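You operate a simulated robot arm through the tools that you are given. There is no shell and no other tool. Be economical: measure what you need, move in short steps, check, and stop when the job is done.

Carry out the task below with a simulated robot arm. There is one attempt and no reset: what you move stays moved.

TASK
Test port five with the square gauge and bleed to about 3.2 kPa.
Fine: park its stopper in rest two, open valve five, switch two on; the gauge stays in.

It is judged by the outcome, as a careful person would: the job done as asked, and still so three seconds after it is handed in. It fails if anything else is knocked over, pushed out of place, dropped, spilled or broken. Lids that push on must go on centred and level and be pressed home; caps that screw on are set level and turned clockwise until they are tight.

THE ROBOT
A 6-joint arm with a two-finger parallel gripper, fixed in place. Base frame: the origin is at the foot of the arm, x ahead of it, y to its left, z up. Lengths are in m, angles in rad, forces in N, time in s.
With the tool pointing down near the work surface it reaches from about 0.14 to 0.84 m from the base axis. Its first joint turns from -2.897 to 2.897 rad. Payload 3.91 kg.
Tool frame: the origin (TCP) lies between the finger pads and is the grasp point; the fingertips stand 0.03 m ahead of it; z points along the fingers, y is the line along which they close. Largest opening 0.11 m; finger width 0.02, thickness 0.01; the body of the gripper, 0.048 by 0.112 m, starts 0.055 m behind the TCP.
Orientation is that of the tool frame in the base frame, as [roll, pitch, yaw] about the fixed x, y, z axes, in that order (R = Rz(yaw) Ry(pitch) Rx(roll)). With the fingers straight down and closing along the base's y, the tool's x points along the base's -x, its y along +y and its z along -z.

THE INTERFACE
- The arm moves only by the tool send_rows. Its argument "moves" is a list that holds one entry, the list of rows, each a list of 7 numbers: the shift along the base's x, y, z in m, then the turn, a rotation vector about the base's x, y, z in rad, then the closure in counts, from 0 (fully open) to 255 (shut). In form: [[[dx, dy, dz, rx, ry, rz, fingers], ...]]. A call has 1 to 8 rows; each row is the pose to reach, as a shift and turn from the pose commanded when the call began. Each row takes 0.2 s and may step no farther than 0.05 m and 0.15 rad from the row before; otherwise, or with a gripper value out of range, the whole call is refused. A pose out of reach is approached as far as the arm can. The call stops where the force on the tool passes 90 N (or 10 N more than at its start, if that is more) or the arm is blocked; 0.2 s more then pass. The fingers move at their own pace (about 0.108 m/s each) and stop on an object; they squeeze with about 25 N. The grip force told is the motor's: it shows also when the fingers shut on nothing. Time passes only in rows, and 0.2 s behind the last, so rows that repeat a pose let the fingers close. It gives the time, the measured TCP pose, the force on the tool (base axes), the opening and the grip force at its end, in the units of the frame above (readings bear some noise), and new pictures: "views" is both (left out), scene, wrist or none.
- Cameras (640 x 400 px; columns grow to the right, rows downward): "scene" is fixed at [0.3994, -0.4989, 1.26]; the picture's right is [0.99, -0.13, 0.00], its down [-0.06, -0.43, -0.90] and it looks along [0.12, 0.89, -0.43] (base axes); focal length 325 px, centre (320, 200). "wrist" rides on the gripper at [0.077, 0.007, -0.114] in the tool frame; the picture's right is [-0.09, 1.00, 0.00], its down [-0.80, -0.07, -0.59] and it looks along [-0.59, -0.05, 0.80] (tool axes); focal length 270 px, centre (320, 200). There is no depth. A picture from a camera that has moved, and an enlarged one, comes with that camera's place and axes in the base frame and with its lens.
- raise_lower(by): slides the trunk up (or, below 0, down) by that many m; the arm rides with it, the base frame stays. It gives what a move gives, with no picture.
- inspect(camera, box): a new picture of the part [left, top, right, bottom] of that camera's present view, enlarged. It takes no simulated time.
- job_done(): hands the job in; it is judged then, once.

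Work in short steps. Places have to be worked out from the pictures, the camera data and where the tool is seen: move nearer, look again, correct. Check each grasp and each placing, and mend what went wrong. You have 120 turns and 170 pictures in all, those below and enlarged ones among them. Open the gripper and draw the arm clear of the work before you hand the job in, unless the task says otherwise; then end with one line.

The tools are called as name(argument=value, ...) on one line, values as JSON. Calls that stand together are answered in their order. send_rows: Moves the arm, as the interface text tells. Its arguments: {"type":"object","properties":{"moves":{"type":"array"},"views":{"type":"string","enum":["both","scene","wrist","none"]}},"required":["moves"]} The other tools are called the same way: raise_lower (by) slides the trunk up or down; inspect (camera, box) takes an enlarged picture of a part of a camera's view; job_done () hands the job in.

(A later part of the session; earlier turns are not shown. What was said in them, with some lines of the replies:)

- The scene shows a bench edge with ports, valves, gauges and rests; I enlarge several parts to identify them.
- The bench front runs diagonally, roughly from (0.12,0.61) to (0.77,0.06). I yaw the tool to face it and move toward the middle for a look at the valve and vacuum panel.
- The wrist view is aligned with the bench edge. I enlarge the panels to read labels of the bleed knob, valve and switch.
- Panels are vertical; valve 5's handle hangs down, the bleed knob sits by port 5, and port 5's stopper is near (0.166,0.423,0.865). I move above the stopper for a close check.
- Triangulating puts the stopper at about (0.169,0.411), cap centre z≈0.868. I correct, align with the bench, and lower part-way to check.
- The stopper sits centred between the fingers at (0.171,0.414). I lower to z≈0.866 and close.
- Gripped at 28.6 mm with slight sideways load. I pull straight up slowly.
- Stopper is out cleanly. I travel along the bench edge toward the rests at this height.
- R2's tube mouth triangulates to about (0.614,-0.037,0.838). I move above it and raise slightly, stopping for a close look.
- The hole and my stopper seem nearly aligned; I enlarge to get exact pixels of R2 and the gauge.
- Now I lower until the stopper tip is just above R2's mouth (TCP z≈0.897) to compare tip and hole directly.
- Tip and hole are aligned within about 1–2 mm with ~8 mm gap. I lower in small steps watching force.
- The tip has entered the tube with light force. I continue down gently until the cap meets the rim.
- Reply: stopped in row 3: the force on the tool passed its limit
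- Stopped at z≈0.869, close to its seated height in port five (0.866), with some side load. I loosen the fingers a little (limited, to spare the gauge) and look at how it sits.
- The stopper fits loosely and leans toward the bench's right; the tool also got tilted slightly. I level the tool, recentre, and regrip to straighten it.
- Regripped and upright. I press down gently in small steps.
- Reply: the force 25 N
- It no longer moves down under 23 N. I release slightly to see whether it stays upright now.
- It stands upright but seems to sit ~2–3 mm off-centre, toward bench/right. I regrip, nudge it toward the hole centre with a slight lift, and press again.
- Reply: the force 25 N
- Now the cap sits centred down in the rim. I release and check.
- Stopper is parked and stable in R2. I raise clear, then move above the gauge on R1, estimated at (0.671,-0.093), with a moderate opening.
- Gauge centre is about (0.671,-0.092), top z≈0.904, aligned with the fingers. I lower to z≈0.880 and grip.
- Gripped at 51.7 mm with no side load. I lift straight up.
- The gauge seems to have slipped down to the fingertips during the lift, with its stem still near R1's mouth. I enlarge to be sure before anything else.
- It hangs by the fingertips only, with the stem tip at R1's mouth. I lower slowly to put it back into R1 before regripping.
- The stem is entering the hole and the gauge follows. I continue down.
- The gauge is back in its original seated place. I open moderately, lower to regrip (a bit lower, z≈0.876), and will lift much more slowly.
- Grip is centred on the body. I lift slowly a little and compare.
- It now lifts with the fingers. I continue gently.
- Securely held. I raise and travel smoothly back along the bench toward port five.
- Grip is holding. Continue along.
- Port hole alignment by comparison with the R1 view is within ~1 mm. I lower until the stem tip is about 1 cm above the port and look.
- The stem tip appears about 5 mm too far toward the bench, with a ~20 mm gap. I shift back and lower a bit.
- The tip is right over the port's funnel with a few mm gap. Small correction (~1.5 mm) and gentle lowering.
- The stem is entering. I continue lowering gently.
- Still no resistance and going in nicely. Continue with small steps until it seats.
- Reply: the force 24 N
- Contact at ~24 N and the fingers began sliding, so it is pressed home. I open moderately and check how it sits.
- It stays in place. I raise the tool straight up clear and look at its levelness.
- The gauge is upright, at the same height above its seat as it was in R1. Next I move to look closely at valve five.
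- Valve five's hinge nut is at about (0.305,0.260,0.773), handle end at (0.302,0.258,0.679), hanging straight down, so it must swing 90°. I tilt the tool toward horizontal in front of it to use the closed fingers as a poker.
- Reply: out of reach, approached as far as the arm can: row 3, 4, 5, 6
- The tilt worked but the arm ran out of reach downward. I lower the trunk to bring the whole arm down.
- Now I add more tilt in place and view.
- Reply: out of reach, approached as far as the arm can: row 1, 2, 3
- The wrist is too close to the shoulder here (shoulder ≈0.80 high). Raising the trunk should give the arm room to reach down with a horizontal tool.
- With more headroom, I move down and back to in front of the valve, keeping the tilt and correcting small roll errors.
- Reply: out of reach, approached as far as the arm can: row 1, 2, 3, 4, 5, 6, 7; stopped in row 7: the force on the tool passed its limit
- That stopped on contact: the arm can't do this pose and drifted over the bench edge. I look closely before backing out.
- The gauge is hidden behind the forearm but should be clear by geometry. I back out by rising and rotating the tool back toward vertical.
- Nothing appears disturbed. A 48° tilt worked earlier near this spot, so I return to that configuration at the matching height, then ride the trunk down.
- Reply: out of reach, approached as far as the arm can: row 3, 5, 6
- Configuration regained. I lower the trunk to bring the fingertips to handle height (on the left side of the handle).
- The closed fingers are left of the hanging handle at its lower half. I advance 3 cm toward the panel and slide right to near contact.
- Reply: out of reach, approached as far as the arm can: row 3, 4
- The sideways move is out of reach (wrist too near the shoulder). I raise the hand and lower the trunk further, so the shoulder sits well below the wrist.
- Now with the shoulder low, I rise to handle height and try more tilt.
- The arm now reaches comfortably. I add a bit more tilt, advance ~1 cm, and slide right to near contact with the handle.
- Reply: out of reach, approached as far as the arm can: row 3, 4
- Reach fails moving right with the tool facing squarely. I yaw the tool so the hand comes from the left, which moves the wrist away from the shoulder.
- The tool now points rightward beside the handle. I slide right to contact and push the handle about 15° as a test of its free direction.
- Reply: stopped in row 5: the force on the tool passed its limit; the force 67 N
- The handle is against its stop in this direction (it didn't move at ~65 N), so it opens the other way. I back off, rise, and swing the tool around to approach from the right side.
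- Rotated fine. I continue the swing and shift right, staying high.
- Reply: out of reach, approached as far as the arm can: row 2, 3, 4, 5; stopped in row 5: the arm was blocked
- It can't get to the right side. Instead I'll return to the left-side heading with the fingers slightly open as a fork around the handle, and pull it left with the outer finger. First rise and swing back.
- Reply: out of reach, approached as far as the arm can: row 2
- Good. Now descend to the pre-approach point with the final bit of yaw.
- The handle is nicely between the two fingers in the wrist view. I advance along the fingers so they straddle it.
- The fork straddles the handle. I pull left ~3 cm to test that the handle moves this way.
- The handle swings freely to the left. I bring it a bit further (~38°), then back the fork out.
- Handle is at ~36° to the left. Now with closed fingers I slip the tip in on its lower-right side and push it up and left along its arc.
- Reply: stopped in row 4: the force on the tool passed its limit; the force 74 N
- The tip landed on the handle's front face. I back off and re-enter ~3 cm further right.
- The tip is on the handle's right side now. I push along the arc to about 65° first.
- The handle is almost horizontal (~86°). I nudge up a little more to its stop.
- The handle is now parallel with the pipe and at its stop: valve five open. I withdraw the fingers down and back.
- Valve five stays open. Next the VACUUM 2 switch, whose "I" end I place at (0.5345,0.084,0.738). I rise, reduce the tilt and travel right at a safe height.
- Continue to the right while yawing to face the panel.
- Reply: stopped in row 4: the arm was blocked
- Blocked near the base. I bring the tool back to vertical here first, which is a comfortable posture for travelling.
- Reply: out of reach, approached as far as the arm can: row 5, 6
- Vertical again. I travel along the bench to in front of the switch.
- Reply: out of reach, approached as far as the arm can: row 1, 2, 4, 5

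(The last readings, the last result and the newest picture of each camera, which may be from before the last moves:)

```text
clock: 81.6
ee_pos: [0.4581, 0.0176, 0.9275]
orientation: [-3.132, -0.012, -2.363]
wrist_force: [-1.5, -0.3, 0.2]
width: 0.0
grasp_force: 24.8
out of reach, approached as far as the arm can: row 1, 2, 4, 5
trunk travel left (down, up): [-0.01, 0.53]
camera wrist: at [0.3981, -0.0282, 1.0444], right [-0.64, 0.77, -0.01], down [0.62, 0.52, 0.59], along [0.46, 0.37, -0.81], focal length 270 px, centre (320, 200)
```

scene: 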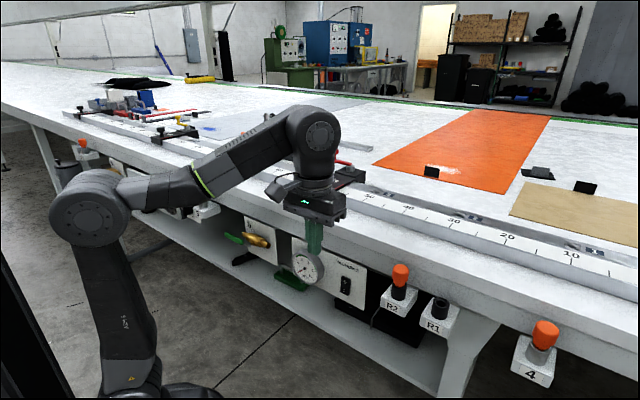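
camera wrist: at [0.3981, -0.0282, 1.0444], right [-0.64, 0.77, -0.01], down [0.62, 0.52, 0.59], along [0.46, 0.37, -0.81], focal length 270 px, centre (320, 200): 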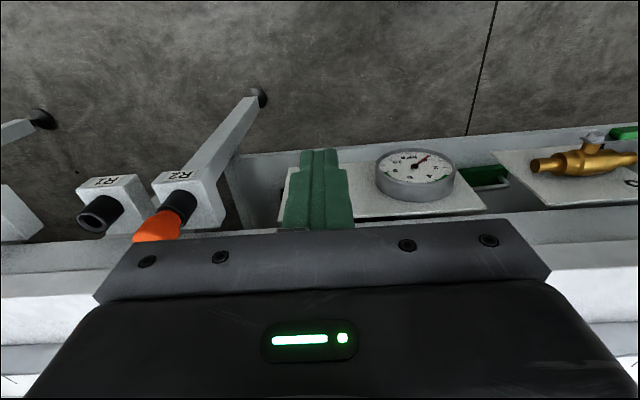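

Tool is in front of the switch area. I tilt forward and lower to switch height.

send_rows(moves=[[[0, 0, -0.02, 0.0965, -0.098, 0, 255], [0, 0, -0.04, 0.193, -0.196, 0, 255], [0, 0, -0.06, 0.2895, -0.294, 0, 255], [0, 0, -0.085, 0.386, -0.392, 0, 255], [0, 0, -0.11, 0.4825, -0.49, 0, 255], [0, 0, -0.135, 0.579, -0.588, 0, 255], [0.003, -0.003, -0.16, 0.6755, -0.686, 0, 255], [0.0065, -0.0065, -0.178, 0.772, -0.784, 0, 255]]])

inspect(camera="scene", box=[290, 220, 410, 320])

```text
clock: 83.4
ee_pos: [0.4671, 0.012, 0.7499]
orientation: [-3.133, 1.086, -2.361]
wrist_force: [-0.6, 0.1, 0.8]
width: 0.0001
grasp_force: 25.1
trunk travel left (down, up): [-0.01, 0.53]
camera wrist: at [0.3624, -0.0786, 0.7361], right [-0.66, 0.74, 0.07], down [-0.06, -0.15, 0.99], along [0.74, 0.65, 0.15], focal length 270 px, centre (320, 200)
```

scene: 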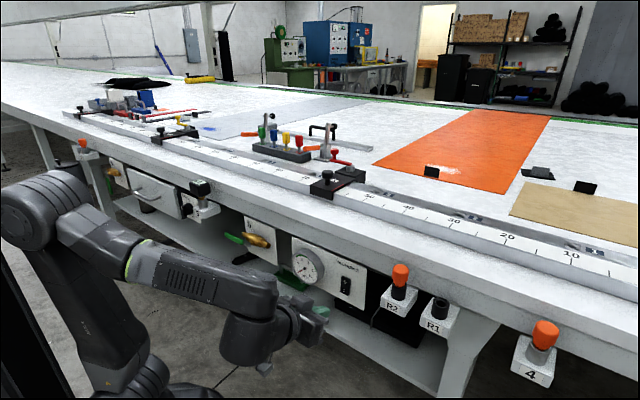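
wrist: 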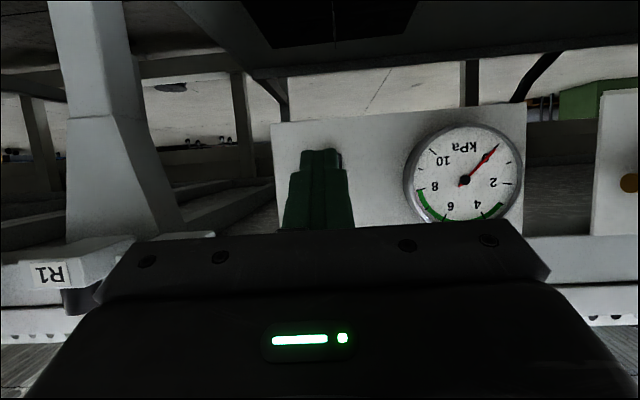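

```text
4.00 times, centred on (350, 270) of scene
camera zoom: at [0.3994, -0.4989, 1.26], right [0.99, -0.13, 0.0], down [-0.06, -0.43, -0.9], along [0.12, 0.89, -0.43], focal length 1300 px, centre (200, -80)
```

zoom: 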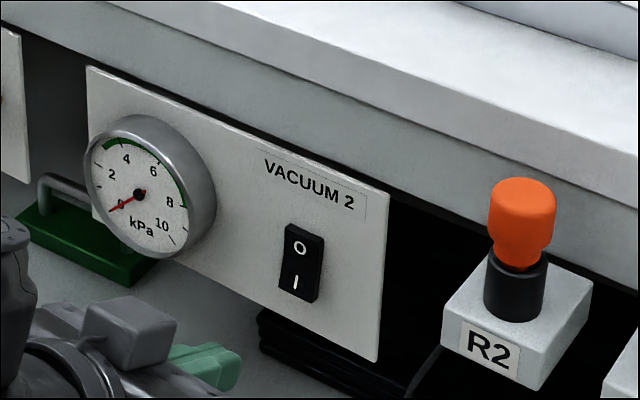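

The tip lines up with the switch column. I lower ~1 cm so the leading edge meets the "I" end, and advance to just short.

send_rows(moves=[[[0.008, 0.013, -0.009, 0, 0, 0, 255], [0.02, 0.026, -0.009, 0, 0, 0, 255], [0.0335, 0.037, -0.009, 0, 0, 0, 255]]], views="none")

inspect(camera="scene", box=[310, 240, 390, 310])

```text
clock: 84.2
ee_pos: [0.4989, 0.0478, 0.7403]
orientation: [-3.135, 1.084, -2.362]
wrist_force: [-0.1, 0.0, 0.4]
width: 0.0
grasp_force: 24.7
trunk travel left (down, up): [-0.01, 0.53]
```

```text
5.71 times, centred on (350, 275) of scene
camera zoom: at [0.3994, -0.4989, 1.26], right [0.99, -0.13, 0.0], down [-0.06, -0.43, -0.9], along [0.12, 0.89, -0.43], focal length 1857 px, centre (149, -229)
```

zoom: 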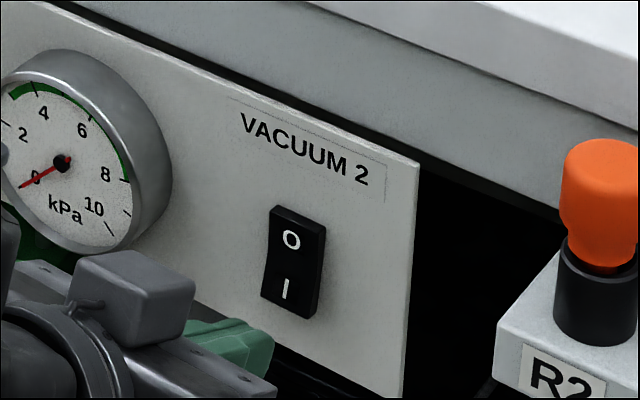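

Projected contact lands right on the "I". I press forward in small steps.

send_rows(moves=[[[0.0037, 0.0076, 0, 0, 0, 0, 255], [0.0094, 0.0132, 0, 0, 0, 0, 255], [0.0137, 0.0174, 0, 0, 0, 0, 255], [0.0165, 0.0202, 0, 0, 0, 0, 255]]], views="none")

inspect(camera="scene", box=[310, 240, 390, 310])

```text
clock: 85.2
ee_pos: [0.5127, 0.0657, 0.7392]
orientation: [-3.133, 1.081, -2.365]
wrist_force: [-42.2, -33.6, -2.3]
width: 0.0
grasp_force: 25.7
trunk travel left (down, up): [-0.01, 0.53]
```

```text
5.71 times, centred on (350, 275) of scene
camera zoom: at [0.3994, -0.4989, 1.26], right [0.99, -0.13, 0.0], down [-0.06, -0.43, -0.9], along [0.12, 0.89, -0.43], focal length 1857 px, centre (149, -229)
```

zoom: 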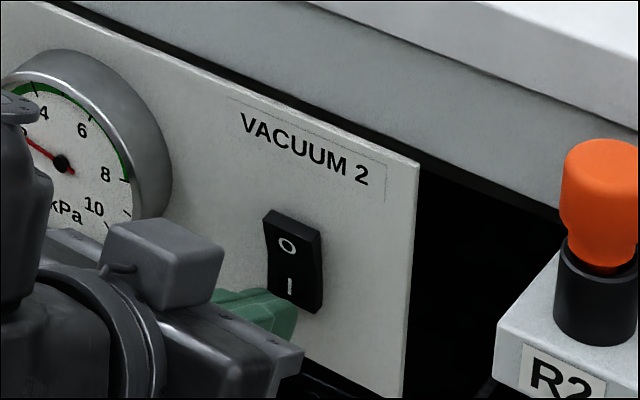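

The rocker flipped and the dial is rising. I back off and read the dial and square gauge.

send_rows(moves=[[[-0.01, -0.01, 0, 0, 0, 0, 255], [-0.04, -0.04, 0, 0, 0, 0, 255], [-0.06, -0.06, 0.02, 0, 0, 0, 255], [-0.06, -0.06, 0.05, 0, 0, 0, 255]]], views="none")

inspect(camera="scene", box=[260, 220, 400, 320])

inspect(camera="scene", box=[170, 165, 240, 225])

```text
clock: 86.2
ee_pos: [0.4575, 0.0092, 0.7912]
orientation: [-3.135, 1.084, -2.362]
wrist_force: [0.1, -0.1, 0.0]
width: 0.0
grasp_force: 25.3
trunk travel left (down, up): [-0.01, 0.53]
```

```text
4.00 times, centred on (330, 270) of scene
camera zoom: at [0.3994, -0.4989, 1.26], right [0.99, -0.13, 0.0], down [-0.06, -0.43, -0.9], along [0.12, 0.89, -0.43], focal length 1300 px, centre (280, -80)
```

zoom: 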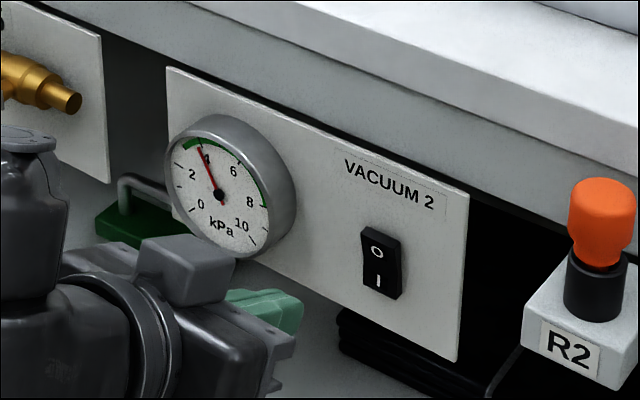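

```text
6.67 times, centred on (205, 195) of scene
camera zoom: at [0.3994, -0.4989, 1.26], right [0.99, -0.13, 0.0], down [-0.06, -0.43, -0.9], along [0.12, 0.89, -0.43], focal length 2166 px, centre (1087, 233)
```

zoom: 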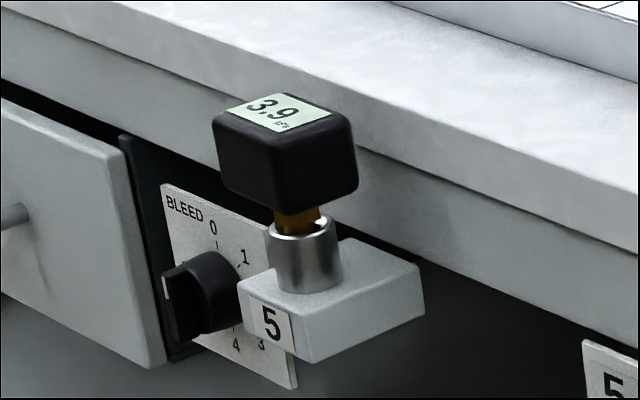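

Gauge five reads 3.9 kPa with the switch on, so it needs bleeding to about 3.2. The bleed knob is near (0.088,0.51,0.772). I return the tool to vertical, then travel left.

send_rows(moves=[[[0, 0, 0.02, -0.0965, 0.098, 0, 255], [0, 0, 0.04, -0.193, 0.196, 0, 255], [0, 0, 0.06, -0.2895, 0.294, 0, 255], [0, 0, 0.085, -0.386, 0.392, 0, 255], [0, 0, 0.11, -0.4825, 0.49, 0, 255], [0, 0, 0.13, -0.579, 0.588, 0, 255], [0, 0, 0.135, -0.6755, 0.686, 0, 255], [0, 0, 0.135, -0.76, 0.772, 0, 255]]], views="none")

send_rows(moves=[[[-0.02, 0.023, 0, 0, 0, 0, 255], [-0.05, 0.054, 0, 0, 0, 0, 255], [-0.08, 0.085, 0, 0, 0, 0, 255], [-0.11, 0.116, 0, 0, 0, 0, 255], [-0.14, 0.147, 0, 0, 0, 0, 255], [-0.17, 0.178, 0, 0, 0, 0, 255], [-0.2, 0.209, 0, 0, 0, 0, 255], [-0.22, 0.224, 0, 0, 0, 0, 255]]], views="scene")

```text
clock: 88.0
ee_pos: [0.4568, 0.0091, 0.9247]
orientation: [-3.135, -0.003, -2.362]
wrist_force: [-0.5, 0.0, 0.0]
width: 0.0
grasp_force: 25.2
trunk travel left (down, up): [-0.01, 0.53]
```

```text
clock: 89.8
ee_pos: [0.2362, 0.2326, 0.9255]
orientation: [-3.134, 0.004, -2.364]
wrist_force: [0.5, 0.0, 0.8]
width: 0.0
grasp_force: 25.4
trunk travel left (down, up): [-0.01, 0.53]
```

scene: 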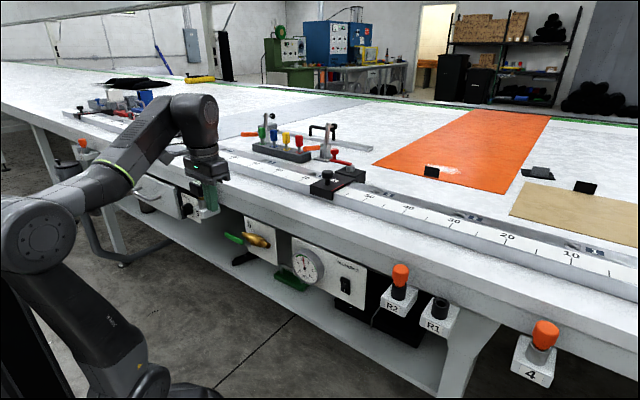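

Continue left past the gauge (staying well in front of it) to the knob.

send_rows(moves=[[[-0.035, 0.015, 0, 0, 0, 0, 255], [-0.065, 0.046, 0, 0, 0, 0, 255], [-0.095, 0.077, 0, 0, 0, 0, 255], [-0.125, 0.108, 0, 0, 0, 0, 255], [-0.155, 0.139, 0, 0, 0, 0, 255], [-0.185, 0.17, 0, 0, 0, 0, 255], [-0.215, 0.2, 0, 0, 0, 0, 255], [-0.225, 0.2, 0, 0, 0, 0, 255]]])

```text
clock: 91.6
ee_pos: [0.0103, 0.4324, 0.9229]
orientation: [-3.139, 0.004, -2.362]
wrist_force: [0.0, 0.1, -0.1]
width: 0.0
grasp_force: 24.8
out of reach, approached as far as the arm can: row 7, 8
trunk travel left (down, up): [-0.01, 0.53]
camera wrist: at [-0.0507, 0.3834, 1.0384], right [-0.64, 0.77, 0.0], down [0.62, 0.51, 0.6], along [0.46, 0.38, -0.8], focal length 270 px, centre (320, 200)
```

scene: 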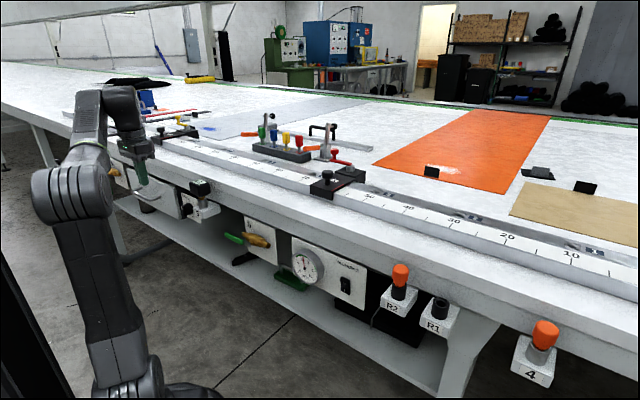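
wrist: 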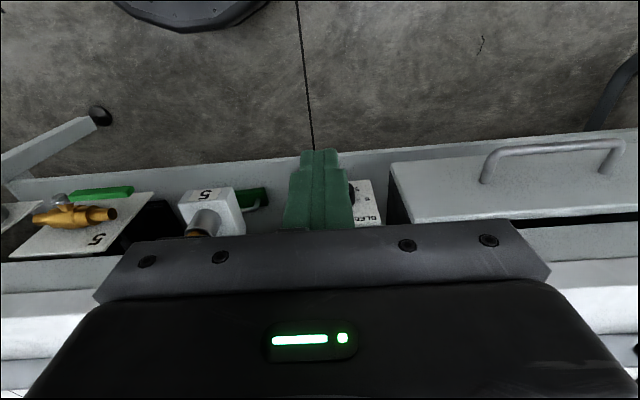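

I tilt the tool toward the panel and lower, opening the fingers to see the knob.

send_rows(moves=[[[0, 0, -0.01, 0.0965, -0.098, 0, 150], [0, 0, -0.03, 0.193, -0.196, 0, 100], [0, 0, -0.05, 0.2895, -0.294, 0, 60], [0, 0, -0.07, 0.386, -0.392, 0, 60], [0, 0, -0.09, 0.4825, -0.49, 0, 60], [0, 0, -0.11, 0.579, -0.588, 0, 60], [0, 0, -0.13, 0.6755, -0.686, 0, 60], [0, 0, -0.145, 0.772, -0.784, 0, 60]]])

inspect(camera="wrist", box=[200, 90, 440, 240])

inspect(camera="scene", box=[130, 160, 250, 250])

```text
clock: 93.4
ee_pos: [0.0115, 0.4323, 0.7768]
orientation: [-3.134, 1.104, -2.362]
wrist_force: [-0.2, 0.4, -0.3]
width: 0.0843
grasp_force: 0.1
trunk travel left (down, up): [-0.01, 0.53]
camera wrist: at [-0.0923, 0.3419, 0.7612], right [-0.67, 0.74, 0.08], down [-0.07, -0.17, 0.98], along [0.74, 0.65, 0.17], focal length 270 px, centre (320, 200)
```

scene: 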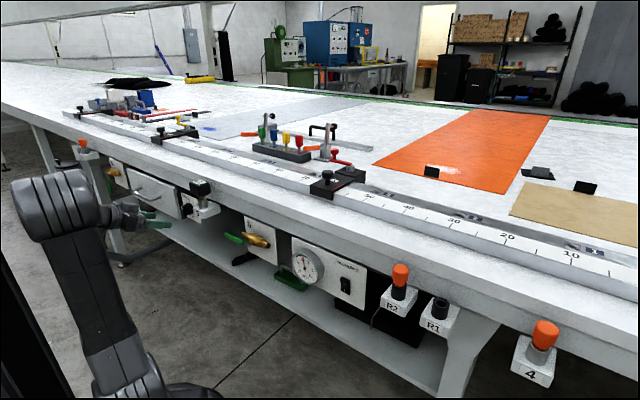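
wrist: 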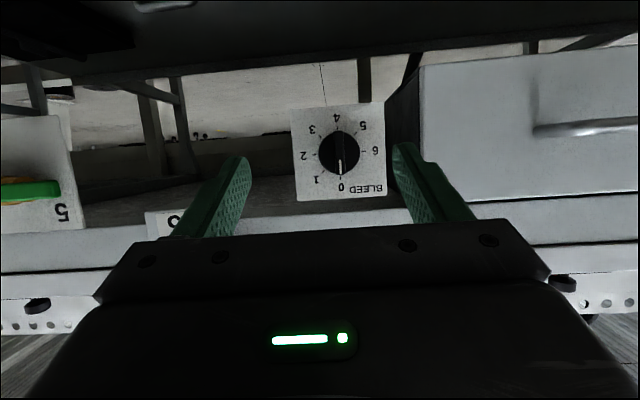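

```text
2.67 times, centred on (320, 165) of wrist
camera zoom: at [-0.0923, 0.3419, 0.7612], right [-0.67, 0.74, 0.08], down [-0.07, -0.17, 0.98], along [0.74, 0.65, 0.17], focal length 721 px, centre (320, 293)
```

zoom: 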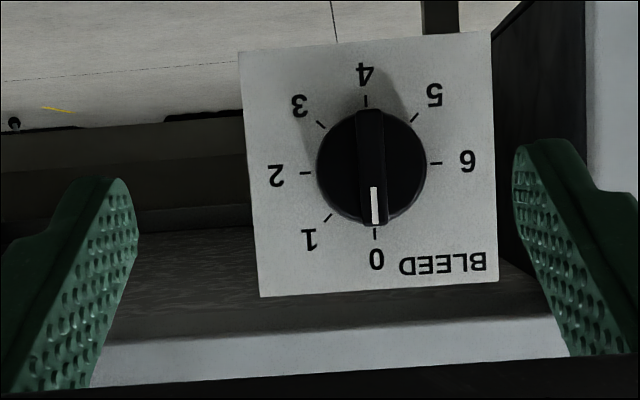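

```text
4.44 times, centred on (190, 205) of scene
camera zoom: at [0.3994, -0.4989, 1.26], right [0.99, -0.13, 0.0], down [-0.06, -0.43, -0.9], along [0.12, 0.89, -0.43], focal length 1444 px, centre (898, 178)
```

zoom: 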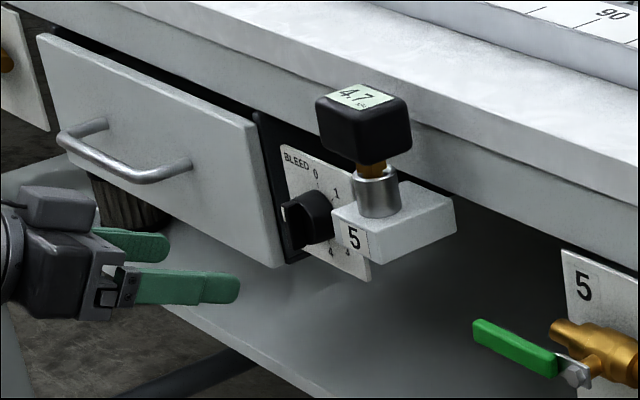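

Perfect view: knob points at 0, scale runs clockwise to 6, gauge now reads 4.7 (settled higher). The knob's grip bar is vertical between the fingers. I level the tool fully and centre on the knob at u≈-0.315, z≈0.762.

send_rows(moves=[[[-0.005, 0.005, -0.004, 0.105, -0.107, 0, 100], [-0.0105, 0.0107, -0.008, 0.21, -0.214, 0, 100], [-0.0105, 0.0107, -0.015, 0.316, -0.321, 0, 100]]])

inspect(camera="wrist", box=[200, 90, 440, 240])

inspect(camera="scene", box=[130, 160, 250, 250])

```text
clock: 94.2
ee_pos: [0.0006, 0.4418, 0.7629]
orientation: [3.111, 1.556, -2.401]
wrist_force: [1.4, -0.2, 0.1]
width: 0.0672
grasp_force: 0.0
trunk travel left (down, up): [-0.01, 0.53]
camera wrist: at [-0.0883, 0.3676, 0.6886], right [-0.69, 0.71, 0.09], down [-0.37, -0.46, 0.81], along [0.62, 0.53, 0.58], focal length 270 px, centre (320, 200)
```

scene: 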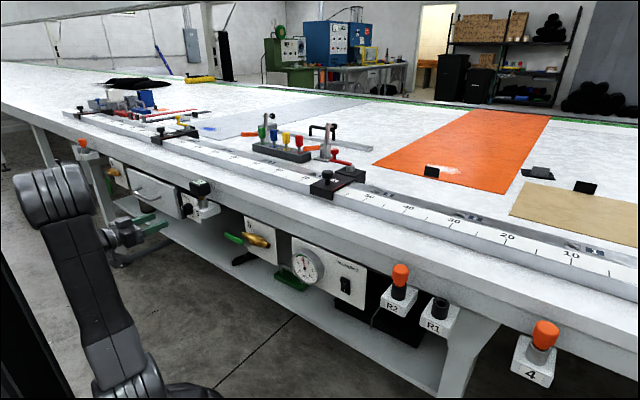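
wrist: 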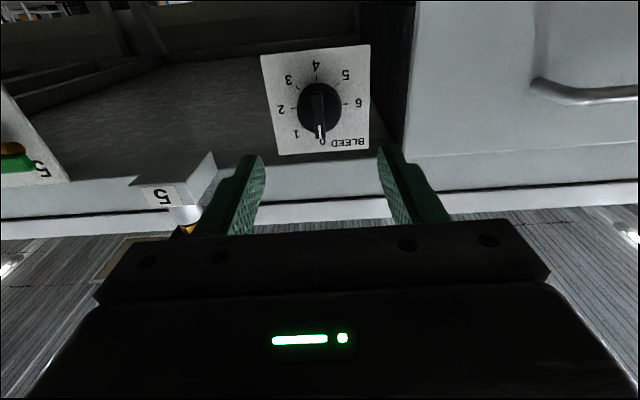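

```text
2.67 times, centred on (320, 165) of wrist
camera zoom: at [-0.0883, 0.3676, 0.6886], right [-0.69, 0.71, 0.09], down [-0.37, -0.46, 0.81], along [0.62, 0.53, 0.58], focal length 721 px, centre (320, 293)
```

zoom: 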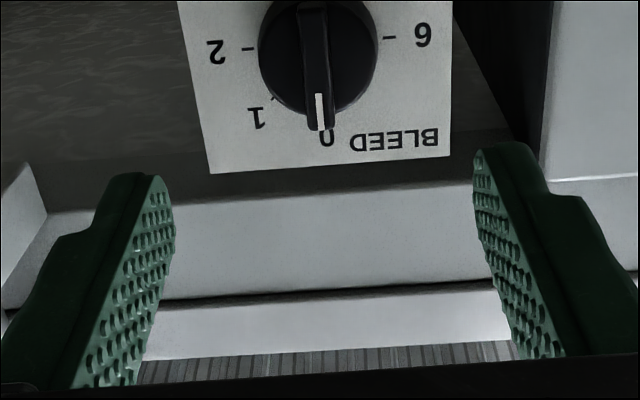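

```text
4.44 times, centred on (190, 205) of scene
camera zoom: at [0.3994, -0.4989, 1.26], right [0.99, -0.13, 0.0], down [-0.06, -0.43, -0.9], along [0.12, 0.89, -0.43], focal length 1444 px, centre (898, 178)
```

zoom: 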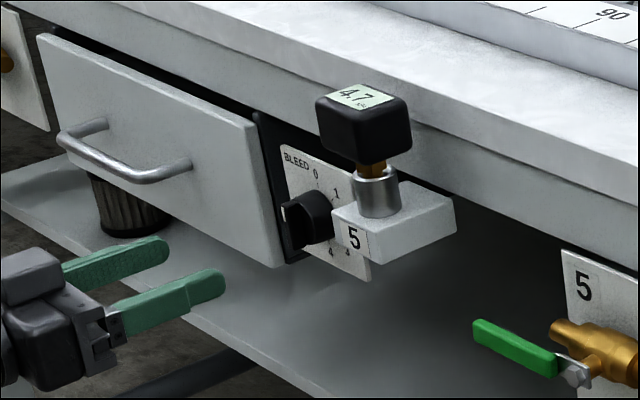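

The knob is centred ahead, a few mm lower. I narrow the opening to ~45 mm, lower slightly and advance 7 cm.

send_rows(moves=[[[0, 0, -0.006, 0, 0, 0, 150], [0.0178, 0.0175, -0.006, 0, 0, 0, 150], [0.0356, 0.0351, -0.006, 0, 0, 0, 150], [0.0499, 0.0491, -0.006, 0, 0, 0, 150]]], views="none")

inspect(camera="wrist", box=[200, 40, 440, 240])

inspect(camera="scene", box=[150, 170, 230, 230])

```text
clock: 95.2
ee_pos: [0.0516, 0.4935, 0.7554]
orientation: [-3.065, 1.552, -2.292]
wrist_force: [-0.1, 0.8, 0.4]
width: 0.0452
grasp_force: 0.1
trunk travel left (down, up): [-0.01, 0.53]
```

```text
2.00 times, centred on (320, 140) of wrist
camera zoom: at [-0.0384, 0.417, 0.6821], right [-0.69, 0.72, 0.09], down [-0.37, -0.45, 0.81], along [0.62, 0.53, 0.58], focal length 541 px, centre (320, 320)
```

zoom: 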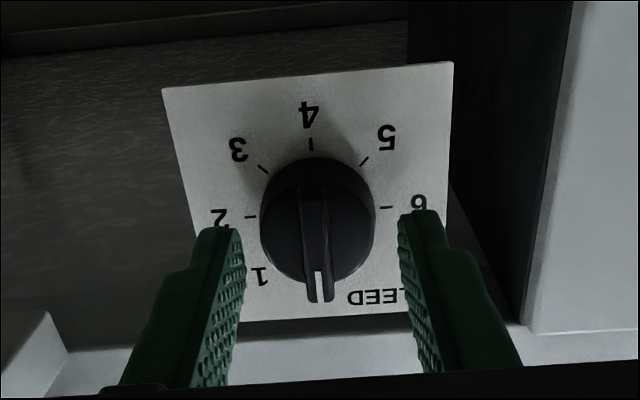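

```text
6.67 times, centred on (190, 200) of scene
camera zoom: at [0.3994, -0.4989, 1.26], right [0.99, -0.13, 0.0], down [-0.06, -0.43, -0.9], along [0.12, 0.89, -0.43], focal length 2166 px, centre (1187, 200)
```

zoom: 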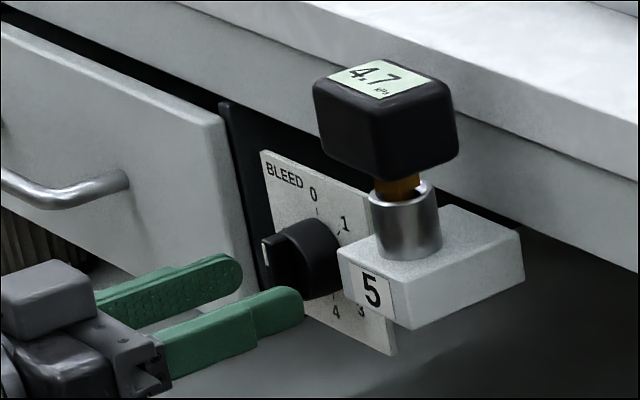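

Aligned. I advance 2 cm and close gently on the knob's bar.

send_rows(moves=[[[0.007, 0.007, 0, 0, 0, 0, 150], [0.0143, 0.014, 0, 0, 0, 0, 150], [0.0143, 0.014, 0, 0, 0, 0, 255], [0.0143, 0.014, 0, 0, 0, 0, 255], [0.0143, 0.014, 0, 0, 0, 0, 255]]], views="none")

inspect(camera="wrist", box=[200, 60, 440, 240])

inspect(camera="scene", box=[150, 170, 230, 230])

```text
clock: 96.4
ee_pos: [0.066, 0.5054, 0.7556]
orientation: [-3.136, 1.552, -2.368]
wrist_force: [5.9, -17.5, -4.0]
width: 0.0375
grasp_force: 45.3
trunk travel left (down, up): [-0.01, 0.53]
```

```text
2.22 times, centred on (320, 150) of wrist
camera zoom: at [-0.0238, 0.4299, 0.6825], right [-0.69, 0.72, 0.09], down [-0.37, -0.45, 0.81], along [0.62, 0.53, 0.58], focal length 601 px, centre (320, 311)
```

zoom: 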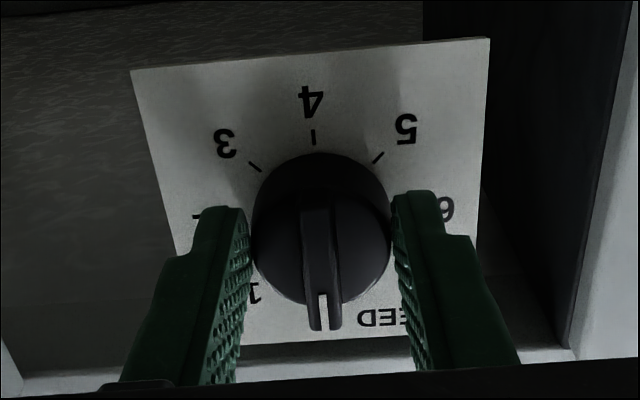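

```text
6.67 times, centred on (190, 200) of scene
camera zoom: at [0.3994, -0.4989, 1.26], right [0.99, -0.13, 0.0], down [-0.06, -0.43, -0.9], along [0.12, 0.89, -0.43], focal length 2166 px, centre (1187, 200)
```

zoom: 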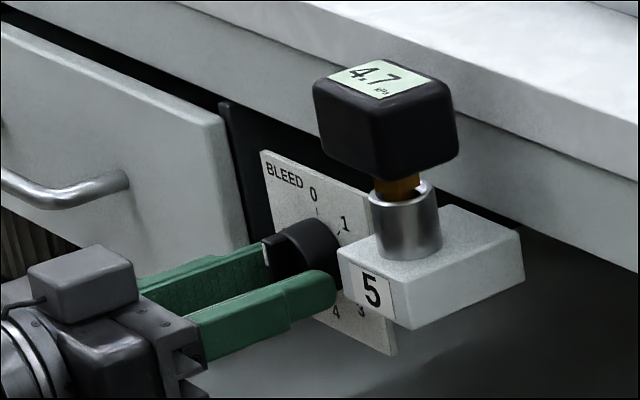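

Fingers hold the knob's round body (37.5 mm). I recentre ~1.5 mm and turn it clockwise ~0.6 rad, then read the gauge.

send_rows(moves=[[[0.001, -0.001, 0, 0, 0, 0, 255], [0.001, -0.001, 0, 0.1, 0.0984, 0, 255], [0.001, -0.001, 0, 0.2, 0.1968, 0, 255], [0.001, -0.001, 0, 0.3, 0.295, 0, 255], [0.001, -0.001, 0, 0.42, 0.413, 0, 255]]], views="none")

inspect(camera="wrist", box=[200, 60, 440, 240])

inspect(camera="scene", box=[150, 170, 230, 230])

```text
refused: row 5 steps farther than a row can; nothing moved
```

```text
2.22 times, centred on (320, 150) of wrist
camera zoom: at [-0.0238, 0.4299, 0.6825], right [-0.69, 0.72, 0.09], down [-0.37, -0.45, 0.81], along [0.62, 0.53, 0.58], focal length 601 px, centre (320, 311)
```

zoom: 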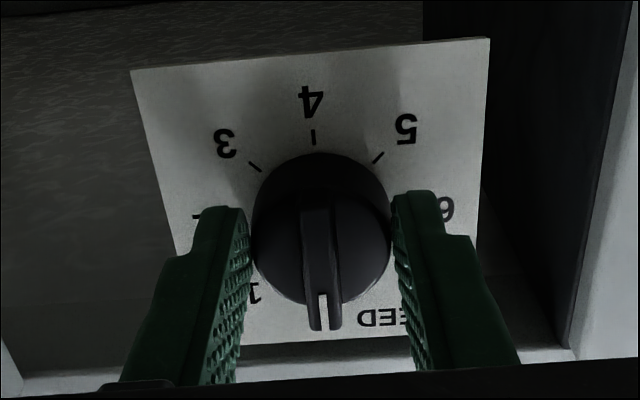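

```text
6.67 times, centred on (190, 200) of scene
camera zoom: at [0.3994, -0.4989, 1.26], right [0.99, -0.13, 0.0], down [-0.06, -0.43, -0.9], along [0.12, 0.89, -0.43], focal length 2166 px, centre (1187, 200)
```

zoom: 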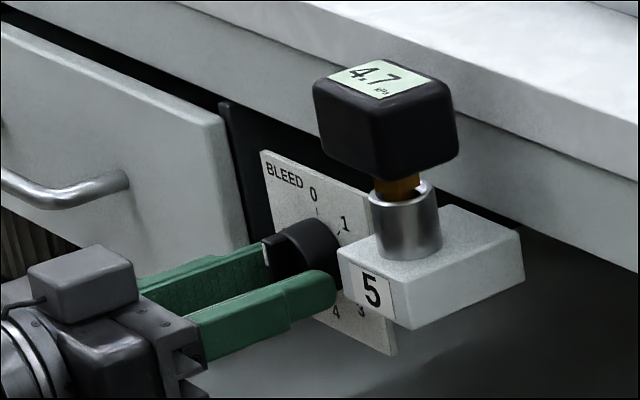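

The last step was too large; I resend with smaller turn steps.

send_rows(moves=[[[0.001, -0.001, 0, 0, 0, 0, 255], [0.001, -0.001, 0, 0.1, 0.0984, 0, 255], [0.001, -0.001, 0, 0.2, 0.1968, 0, 255], [0.001, -0.001, 0, 0.3, 0.295, 0, 255], [0.001, -0.001, 0, 0.4, 0.3937, 0, 255]]], views="none")

inspect(camera="wrist", box=[200, 60, 440, 240])

inspect(camera="scene", box=[150, 170, 230, 230])

```text
clock: 97.6
ee_pos: [0.0643, 0.5061, 0.7559]
orientation: [1.604, 1.01, 2.385]
wrist_force: [-16.2, 12.0, 5.3]
width: 0.0373
grasp_force: 45.2
trunk travel left (down, up): [-0.01, 0.53]
```

```text
2.22 times, centred on (320, 150) of wrist
camera zoom: at [-0.0519, 0.4583, 0.6984], right [-0.56, 0.57, 0.61], down [-0.07, -0.76, 0.65], along [0.83, 0.32, 0.46], focal length 601 px, centre (320, 311)
```

zoom: 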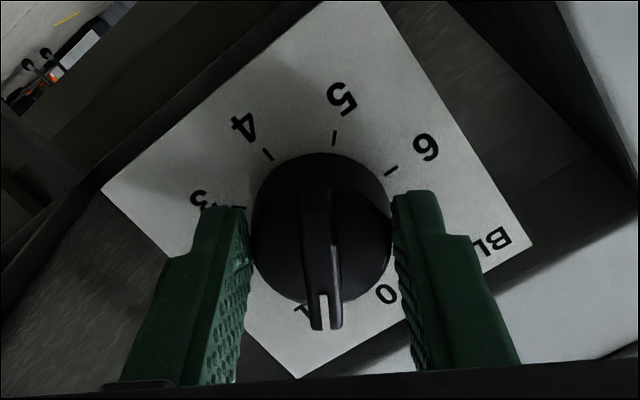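

```text
6.67 times, centred on (190, 200) of scene
camera zoom: at [0.3994, -0.4989, 1.26], right [0.99, -0.13, 0.0], down [-0.06, -0.43, -0.9], along [0.12, 0.89, -0.43], focal length 2166 px, centre (1187, 200)
```

zoom: 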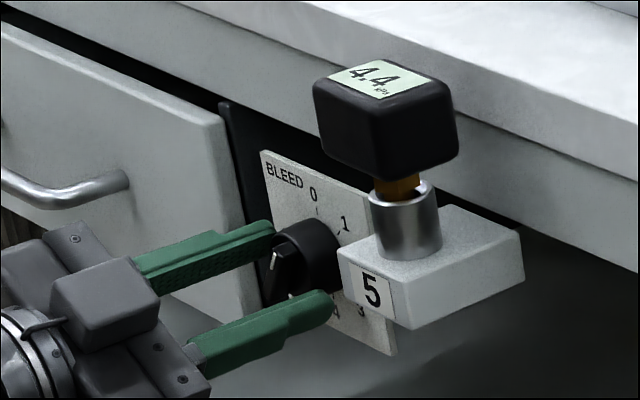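

The knob follows (pointer ≈0.7) and the gauge drops to 4.4. I wait to see where it settles.

send_rows(moves=[[[0, 0, 0, 0, 0, 0, 255], [0, 0, 0, 0, 0, 0, 255], [0, 0, 0, 0, 0, 0, 255], [0, 0, 0, 0, 0, 0, 255], [0, 0, 0, 0, 0, 0, 255], [0, 0, 0, 0, 0, 0, 255], [0, 0, 0, 0, 0, 0, 255], [0, 0, 0, 0, 0, 0, 255]]], views="none")

inspect(camera="scene", box=[170, 170, 230, 220])

```text
clock: 99.4
ee_pos: [0.063, 0.5065, 0.7563]
orientation: [1.599, 1.013, 2.381]
wrist_force: [-21.7, 26.1, 13.4]
width: 0.0374
grasp_force: 44.7
trunk travel left (down, up): [-0.01, 0.53]
```

```text
8.00 times, centred on (200, 195) of scene
camera zoom: at [0.3994, -0.4989, 1.26], right [0.99, -0.13, 0.0], down [-0.06, -0.43, -0.9], along [0.12, 0.89, -0.43], focal length 2599 px, centre (1280, 240)
```

zoom: 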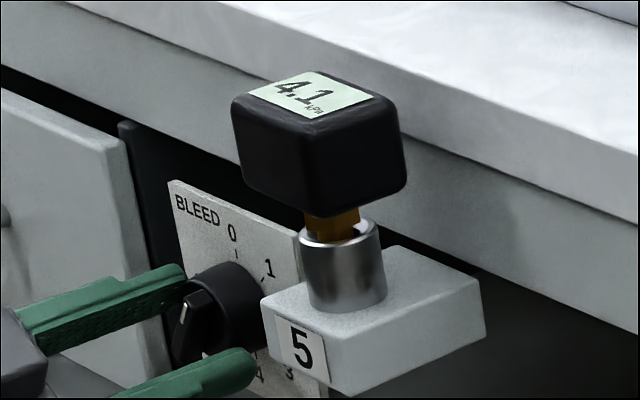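

It settles near 4.1. I turn about 0.6 rad further (relieving the side load slightly) and wait.

send_rows(moves=[[[-0.001, 0.001, 0.001, 0.1, 0.0984, 0, 255], [-0.001, 0.001, 0.001, 0.2, 0.1968, 0, 255], [-0.001, 0.001, 0.001, 0.3, 0.295, 0, 255], [-0.001, 0.001, 0.001, 0.4, 0.3937, 0, 255], [-0.001, 0.001, 0.001, 0.4276, 0.4209, 0, 255], [-0.001, 0.001, 0.001, 0.4276, 0.4209, 0, 255], [-0.001, 0.001, 0.001, 0.4276, 0.4209, 0, 255], [-0.001, 0.001, 0.001, 0.4276, 0.4209, 0, 255]]], views="none")

send_rows(moves=[[[0, 0, 0, 0, 0, 0, 255], [0, 0, 0, 0, 0, 0, 255], [0, 0, 0, 0, 0, 0, 255], [0, 0, 0, 0, 0, 0, 255], [0, 0, 0, 0, 0, 0, 255], [0, 0, 0, 0, 0, 0, 255]]], views="none")

inspect(camera="scene", box=[170, 170, 230, 220])

inspect(camera="wrist", box=[200, 60, 440, 240])

```text
clock: 99.8
ee_pos: [0.0702, 0.5041, 0.7688]
orientation: [1.661, 0.897, 2.389]
wrist_force: [16.6, -26.6, -13.7]
width: 0.0377
grasp_force: 44.6
out of reach, approached as far as the arm can: row 1, 2
trunk travel left (down, up): [-0.01, 0.53]
stopped in row 2: the force on the tool passed its limit (the readings are from after the stop); the commanded pose is now the measured one
```

```text
clock: 101.2
ee_pos: [0.0702, 0.5035, 0.768]
orientation: [1.668, 0.894, 2.398]
wrist_force: [34.3, -33.4, -22.9]
width: 0.0376
grasp_force: 45.3
trunk travel left (down, up): [-0.01, 0.53]
```

```text
8.00 times, centred on (200, 195) of scene
camera zoom: at [0.3994, -0.4989, 1.26], right [0.99, -0.13, 0.0], down [-0.06, -0.43, -0.9], along [0.12, 0.89, -0.43], focal length 2599 px, centre (1280, 240)
```

zoom: 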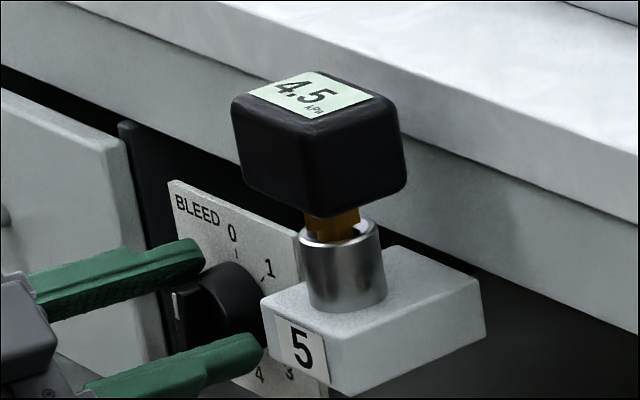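

```text
2.22 times, centred on (320, 150) of wrist
camera zoom: at [-0.0537, 0.4629, 0.7213], right [-0.46, 0.56, 0.69], down [-0.03, -0.79, 0.62], along [0.89, 0.26, 0.38], focal length 601 px, centre (320, 311)
```

zoom: 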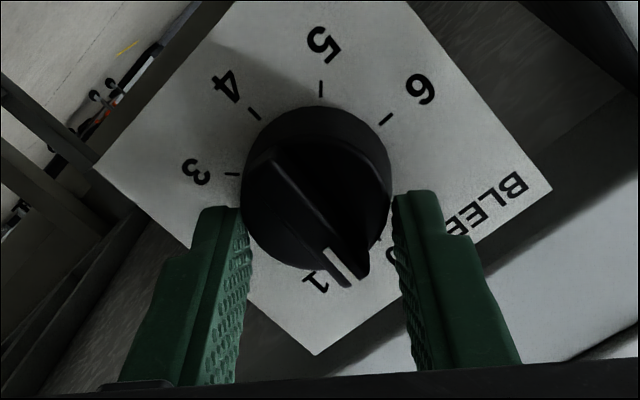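

The wrist ran out of roll and slipped back a bit (pointer ≈0.4, gauge 4.5). I release, recentre, and wind the wrist back counter-clockwise for a fresh bite.

send_rows(moves=[[[0, 0, 0, 0, 0, 0, 125], [-0.003, 0.001, -0.006, 0, 0, 0, 125], [-0.005, 0.0025, -0.0125, -0.1, -0.0984, 0, 125], [-0.005, 0.0025, -0.0125, -0.2, -0.1968, 0, 125], [-0.005, 0.0025, -0.0125, -0.3, -0.295, 0, 125], [-0.005, 0.0025, -0.0125, -0.4, -0.3937, 0, 125], [-0.005, 0.0025, -0.0125, -0.5, -0.492, 0, 125], [-0.005, 0.0025, -0.0125, -0.6, -0.5905, 0, 125]]], views="none")

inspect(camera="wrist", box=[200, 60, 440, 240])

```text
clock: 103.0
ee_pos: [0.0621, 0.5082, 0.757]
orientation: [-1.679, 1.399, -0.953]
wrist_force: [0.4, -0.5, -0.1]
width: 0.0563
grasp_force: 0.0
trunk travel left (down, up): [-0.01, 0.53]
```

```text
2.22 times, centred on (320, 150) of wrist
camera zoom: at [-0.0224, 0.4271, 0.6844], right [-0.66, 0.75, -0.08], down [-0.48, -0.33, 0.81], along [0.58, 0.58, 0.58], focal length 601 px, centre (320, 311)
```

zoom: 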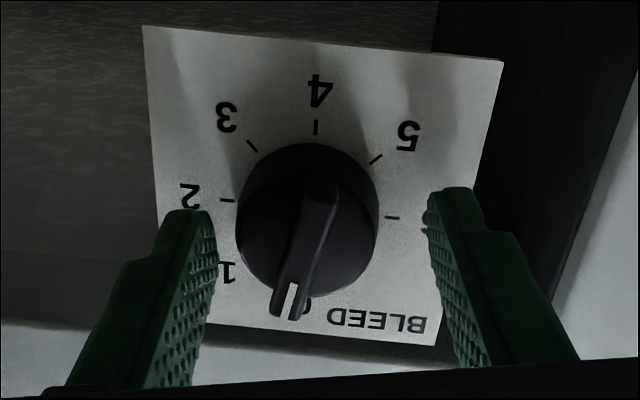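

Pointer now ~0.45. I continue winding back ~0.65 rad and recentre by 4 mm, then grip.

send_rows(moves=[[[0.003, -0.0025, -0.001, -0.1, -0.0984, 0, 125], [0.003, -0.0025, -0.001, -0.2, -0.1968, 0, 125], [0.003, -0.0025, -0.001, -0.3, -0.295, 0, 125], [0.003, -0.0025, -0.001, -0.4, -0.3937, 0, 125], [0.003, -0.0025, -0.001, -0.46, -0.4527, 0, 125]]], views="none")

inspect(camera="wrist", box=[200, 60, 440, 240])

```text
clock: 104.2
ee_pos: [0.0644, 0.5055, 0.7571]
orientation: [-1.548, 0.755, -0.832]
wrist_force: [-0.4, -0.2, -0.3]
width: 0.056
grasp_force: 0.0
trunk travel left (down, up): [-0.01, 0.53]
```

```text
2.22 times, centred on (320, 150) of wrist
camera zoom: at [0.012, 0.3924, 0.6986], right [-0.49, 0.57, -0.66], down [-0.81, 0.0, 0.59], along [0.34, 0.82, 0.46], focal length 601 px, centre (320, 311)
```

zoom: 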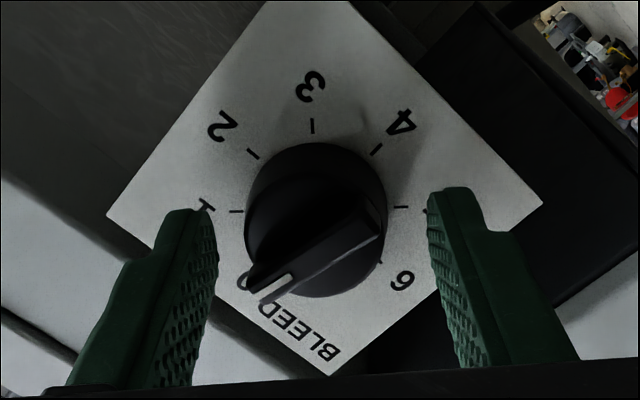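

Centred at a good angle. I grip and turn clockwise 0.84 rad.

send_rows(moves=[[[0, 0, 0, 0, 0, 0, 255], [0, 0, 0, 0, 0, 0, 255], [0, 0, 0, 0.1, 0.0984, 0, 255], [0, 0, 0, 0.2, 0.1968, 0, 255], [0, 0, 0, 0.3, 0.295, 0, 255], [0, 0, 0, 0.4, 0.3937, 0, 255], [0, 0, 0, 0.5, 0.492, 0, 255], [0, 0, 0, 0.6, 0.5905, 0, 255]]], views="none")

send_rows(moves=[[[0, 0, 0, 0, 0, 0, 255], [0, 0, 0, 0, 0, 0, 255], [0, 0, 0, 0, 0, 0, 255], [0, 0, 0, 0, 0, 0, 255], [0, 0, 0, 0, 0, 0, 255], [0, 0, 0, 0, 0, 0, 255], [0, 0, 0, 0, 0, 0, 255], [0, 0, 0, 0, 0, 0, 255]]], views="none")

inspect(camera="scene", box=[170, 170, 230, 220])

inspect(camera="wrist", box=[200, 60, 440, 240])

```text
clock: 106.0
ee_pos: [0.064, 0.5043, 0.7582]
orientation: [2.293, 1.528, 3.023]
wrist_force: [3.0, 11.6, 22.9]
width: 0.0373
grasp_force: 44.9
trunk travel left (down, up): [-0.01, 0.53]
```

```text
clock: 107.8
ee_pos: [0.0629, 0.5053, 0.7583]
orientation: [2.329, 1.53, 3.059]
wrist_force: [-0.2, 16.6, 24.4]
width: 0.0373
grasp_force: 45.4
trunk travel left (down, up): [-0.01, 0.53]
```

```text
8.00 times, centred on (200, 195) of scene
camera zoom: at [0.3994, -0.4989, 1.26], right [0.99, -0.13, 0.0], down [-0.06, -0.43, -0.9], along [0.12, 0.89, -0.43], focal length 2599 px, centre (1280, 240)
```

zoom: 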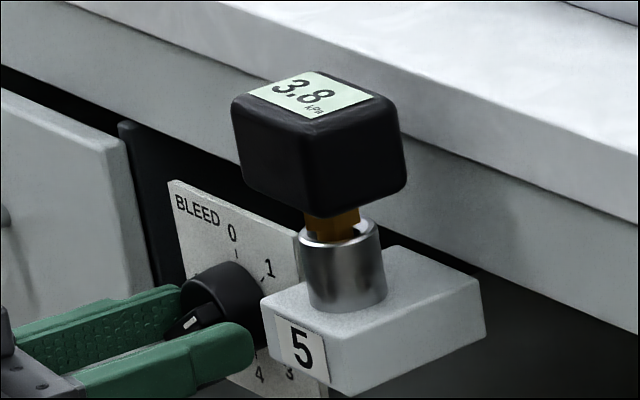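

```text
2.22 times, centred on (320, 150) of wrist
camera zoom: at [-0.0304, 0.435, 0.6858], right [-0.66, 0.74, 0.12], down [-0.36, -0.45, 0.81], along [0.66, 0.49, 0.57], focal length 601 px, centre (320, 311)
```

zoom: 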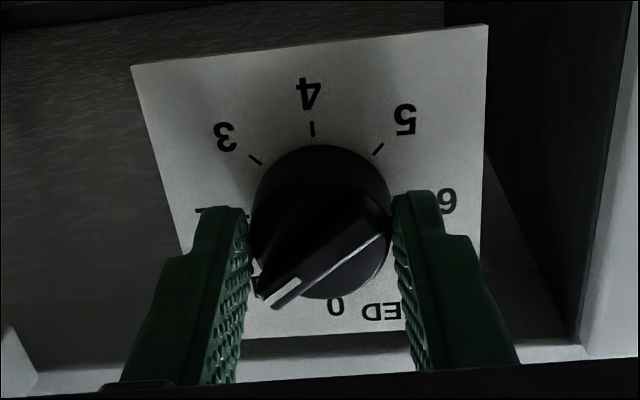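

Pointer ≈1.1 and gauge 3.8. I turn another ~0.5 rad and wait.

send_rows(moves=[[[0, 0, 0, 0.09, 0.0886, 0, 255], [0, 0, 0, 0.18, 0.177, 0, 255], [0, 0, 0, 0.27, 0.2657, 0, 255], [0, 0, 0, 0.355, 0.3494, 0, 255], [0, 0, 0, 0.355, 0.3494, 0, 255], [0, 0, 0, 0.355, 0.3494, 0, 255], [0, 0, 0, 0.355, 0.3494, 0, 255], [0, 0, 0, 0.355, 0.3494, 0, 255]]], views="none")

send_rows(moves=[[[0, 0, 0, 0, 0, 0, 255], [0, 0, 0, 0, 0, 0, 255], [0, 0, 0, 0, 0, 0, 255], [0, 0, 0, 0, 0, 0, 255], [0, 0, 0, 0, 0, 0, 255], [0, 0, 0, 0, 0, 0, 255]]], views="none")

inspect(camera="scene", box=[170, 170, 230, 220])

inspect(camera="wrist", box=[200, 60, 440, 240])

```text
clock: 109.6
ee_pos: [0.0632, 0.5049, 0.7581]
orientation: [1.659, 1.04, 2.398]
wrist_force: [-2.0, 15.6, 31.0]
width: 0.0369
grasp_force: 45.1
trunk travel left (down, up): [-0.01, 0.53]
```

```text
clock: 111.0
ee_pos: [0.0622, 0.5043, 0.759]
orientation: [1.663, 1.041, 2.398]
wrist_force: [-3.6, 16.3, 32.1]
width: 0.0372
grasp_force: 44.8
trunk travel left (down, up): [-0.01, 0.53]
```

```text
8.00 times, centred on (200, 195) of scene
camera zoom: at [0.3994, -0.4989, 1.26], right [0.99, -0.13, 0.0], down [-0.06, -0.43, -0.9], along [0.12, 0.89, -0.43], focal length 2599 px, centre (1280, 240)
```

zoom: 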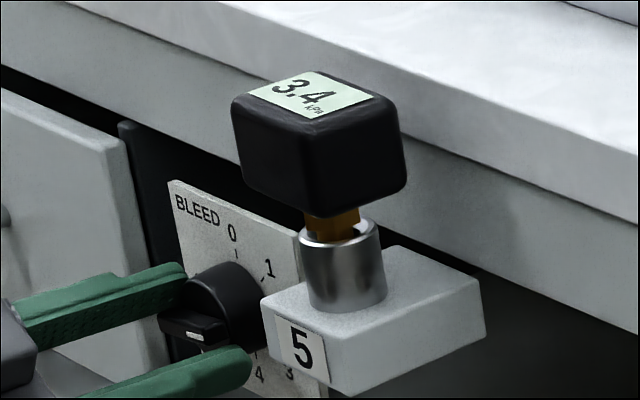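

```text
2.22 times, centred on (320, 150) of wrist
camera zoom: at [-0.0544, 0.4592, 0.7023], right [-0.54, 0.62, 0.58], down [-0.1, -0.72, 0.68], along [0.84, 0.31, 0.45], focal length 601 px, centre (320, 311)
```

zoom: 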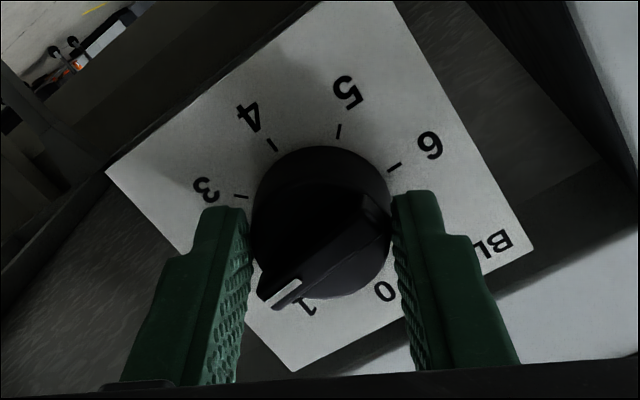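

3.4 now — a touch more is needed. I'm at the roll limit, so I release, wind back 0.5 rad, and re-read meanwhile.

send_rows(moves=[[[0, 0, 0, 0, 0, 0, 125], [0, 0, 0, 0, 0, 0, 125], [0.001, 0, -0.001, -0.1, -0.0984, 0, 125], [0.001, 0, -0.001, -0.2, -0.1968, 0, 125], [0.001, 0, -0.001, -0.3, -0.295, 0, 125], [0.001, 0, -0.001, -0.4, -0.3937, 0, 125], [0.001, 0, -0.001, -0.4, -0.3937, 0, 125], [0.001, 0, -0.001, -0.4, -0.3937, 0, 125]]], views="none")

inspect(camera="scene", box=[170, 170, 230, 220])

inspect(camera="wrist", box=[200, 60, 440, 240])

```text
clock: 112.8
ee_pos: [0.0653, 0.5046, 0.7558]
orientation: [-2.192, 1.527, -1.465]
wrist_force: [-0.3, -1.0, 0.3]
width: 0.0563
grasp_force: 0.0
trunk travel left (down, up): [-0.01, 0.53]
no pictures are left
```

```text
refused: no pictures are left
```

```text
refused: no pictures are left
```

No pictures remain, so I finish on readings. The last value (3.4) was settled, and the slope is ~0.8–0.9 kPa per rad, so I grip and turn a final 0.24 rad clockwise, expected to give about 3.2.

send_rows(moves=[[[0, 0.0005, 0.0005, 0, 0, 0, 255], [0, 0.0005, 0.0005, 0, 0, 0, 255], [0, 0.0005, 0.0005, 0, 0, 0, 255], [0, 0.0005, 0.0005, 0.086, 0.0846, 0, 255], [0, 0.0005, 0.0005, 0.171, 0.1684, 0, 255], [0, 0.0005, 0.0005, 0.171, 0.1684, 0, 255]]], views="none")

```text
clock: 114.2
ee_pos: [0.0645, 0.5061, 0.7559]
orientation: [1.751, 1.361, 2.483]
wrist_force: [-4.3, -9.8, -9.5]
width: 0.0393
grasp_force: 45.2
trunk travel left (down, up): [-0.01, 0.53]
no pictures are left
```

Grip seems to have aligned on the bar's ends, adding a few hundredths of a radian, so I trim back 0.03 rad, then open and withdraw straight back from the knob.

send_rows(moves=[[[0, 0, 0, -0.021, -0.021, 0, 255], [0, 0, 0, -0.021, -0.021, 0, 255], [0, 0, 0, -0.021, -0.021, 0, 125], [0, 0, 0, -0.021, -0.021, 0, 125], [-0.0143, -0.014, 0, -0.021, -0.021, 0, 125], [-0.0427, -0.042, 0, -0.021, -0.021, 0, 125], [-0.0713, -0.0701, 0, -0.021, -0.021, 0, 125]]], views="none")

```text
clock: 115.8
ee_pos: [-0.0054, 0.4357, 0.7571]
orientation: [1.774, 1.393, 2.505]
wrist_force: [0.6, -0.4, 0.0]
width: 0.056
grasp_force: 0.0
trunk travel left (down, up): [-0.01, 0.53]
no pictures are left
```

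The fingers are open and the hand has backed 10 cm clear of the knob with no contact force. I hand the job in.

job_done()

```text
The job is handed in.
```

I finished every step, but I couldn't confirm the final pressure: the last gauge reading I saw was 3.4 kPa. I ran out of pictures and made the last bleed turn blind (about 0.24 rad, then 0.03 rad back), which I estimate leaves it at about 3.2 kPa. The stopper is in rest two, the square gauge is in port five, valve five is open, and vacuum switch two is on.
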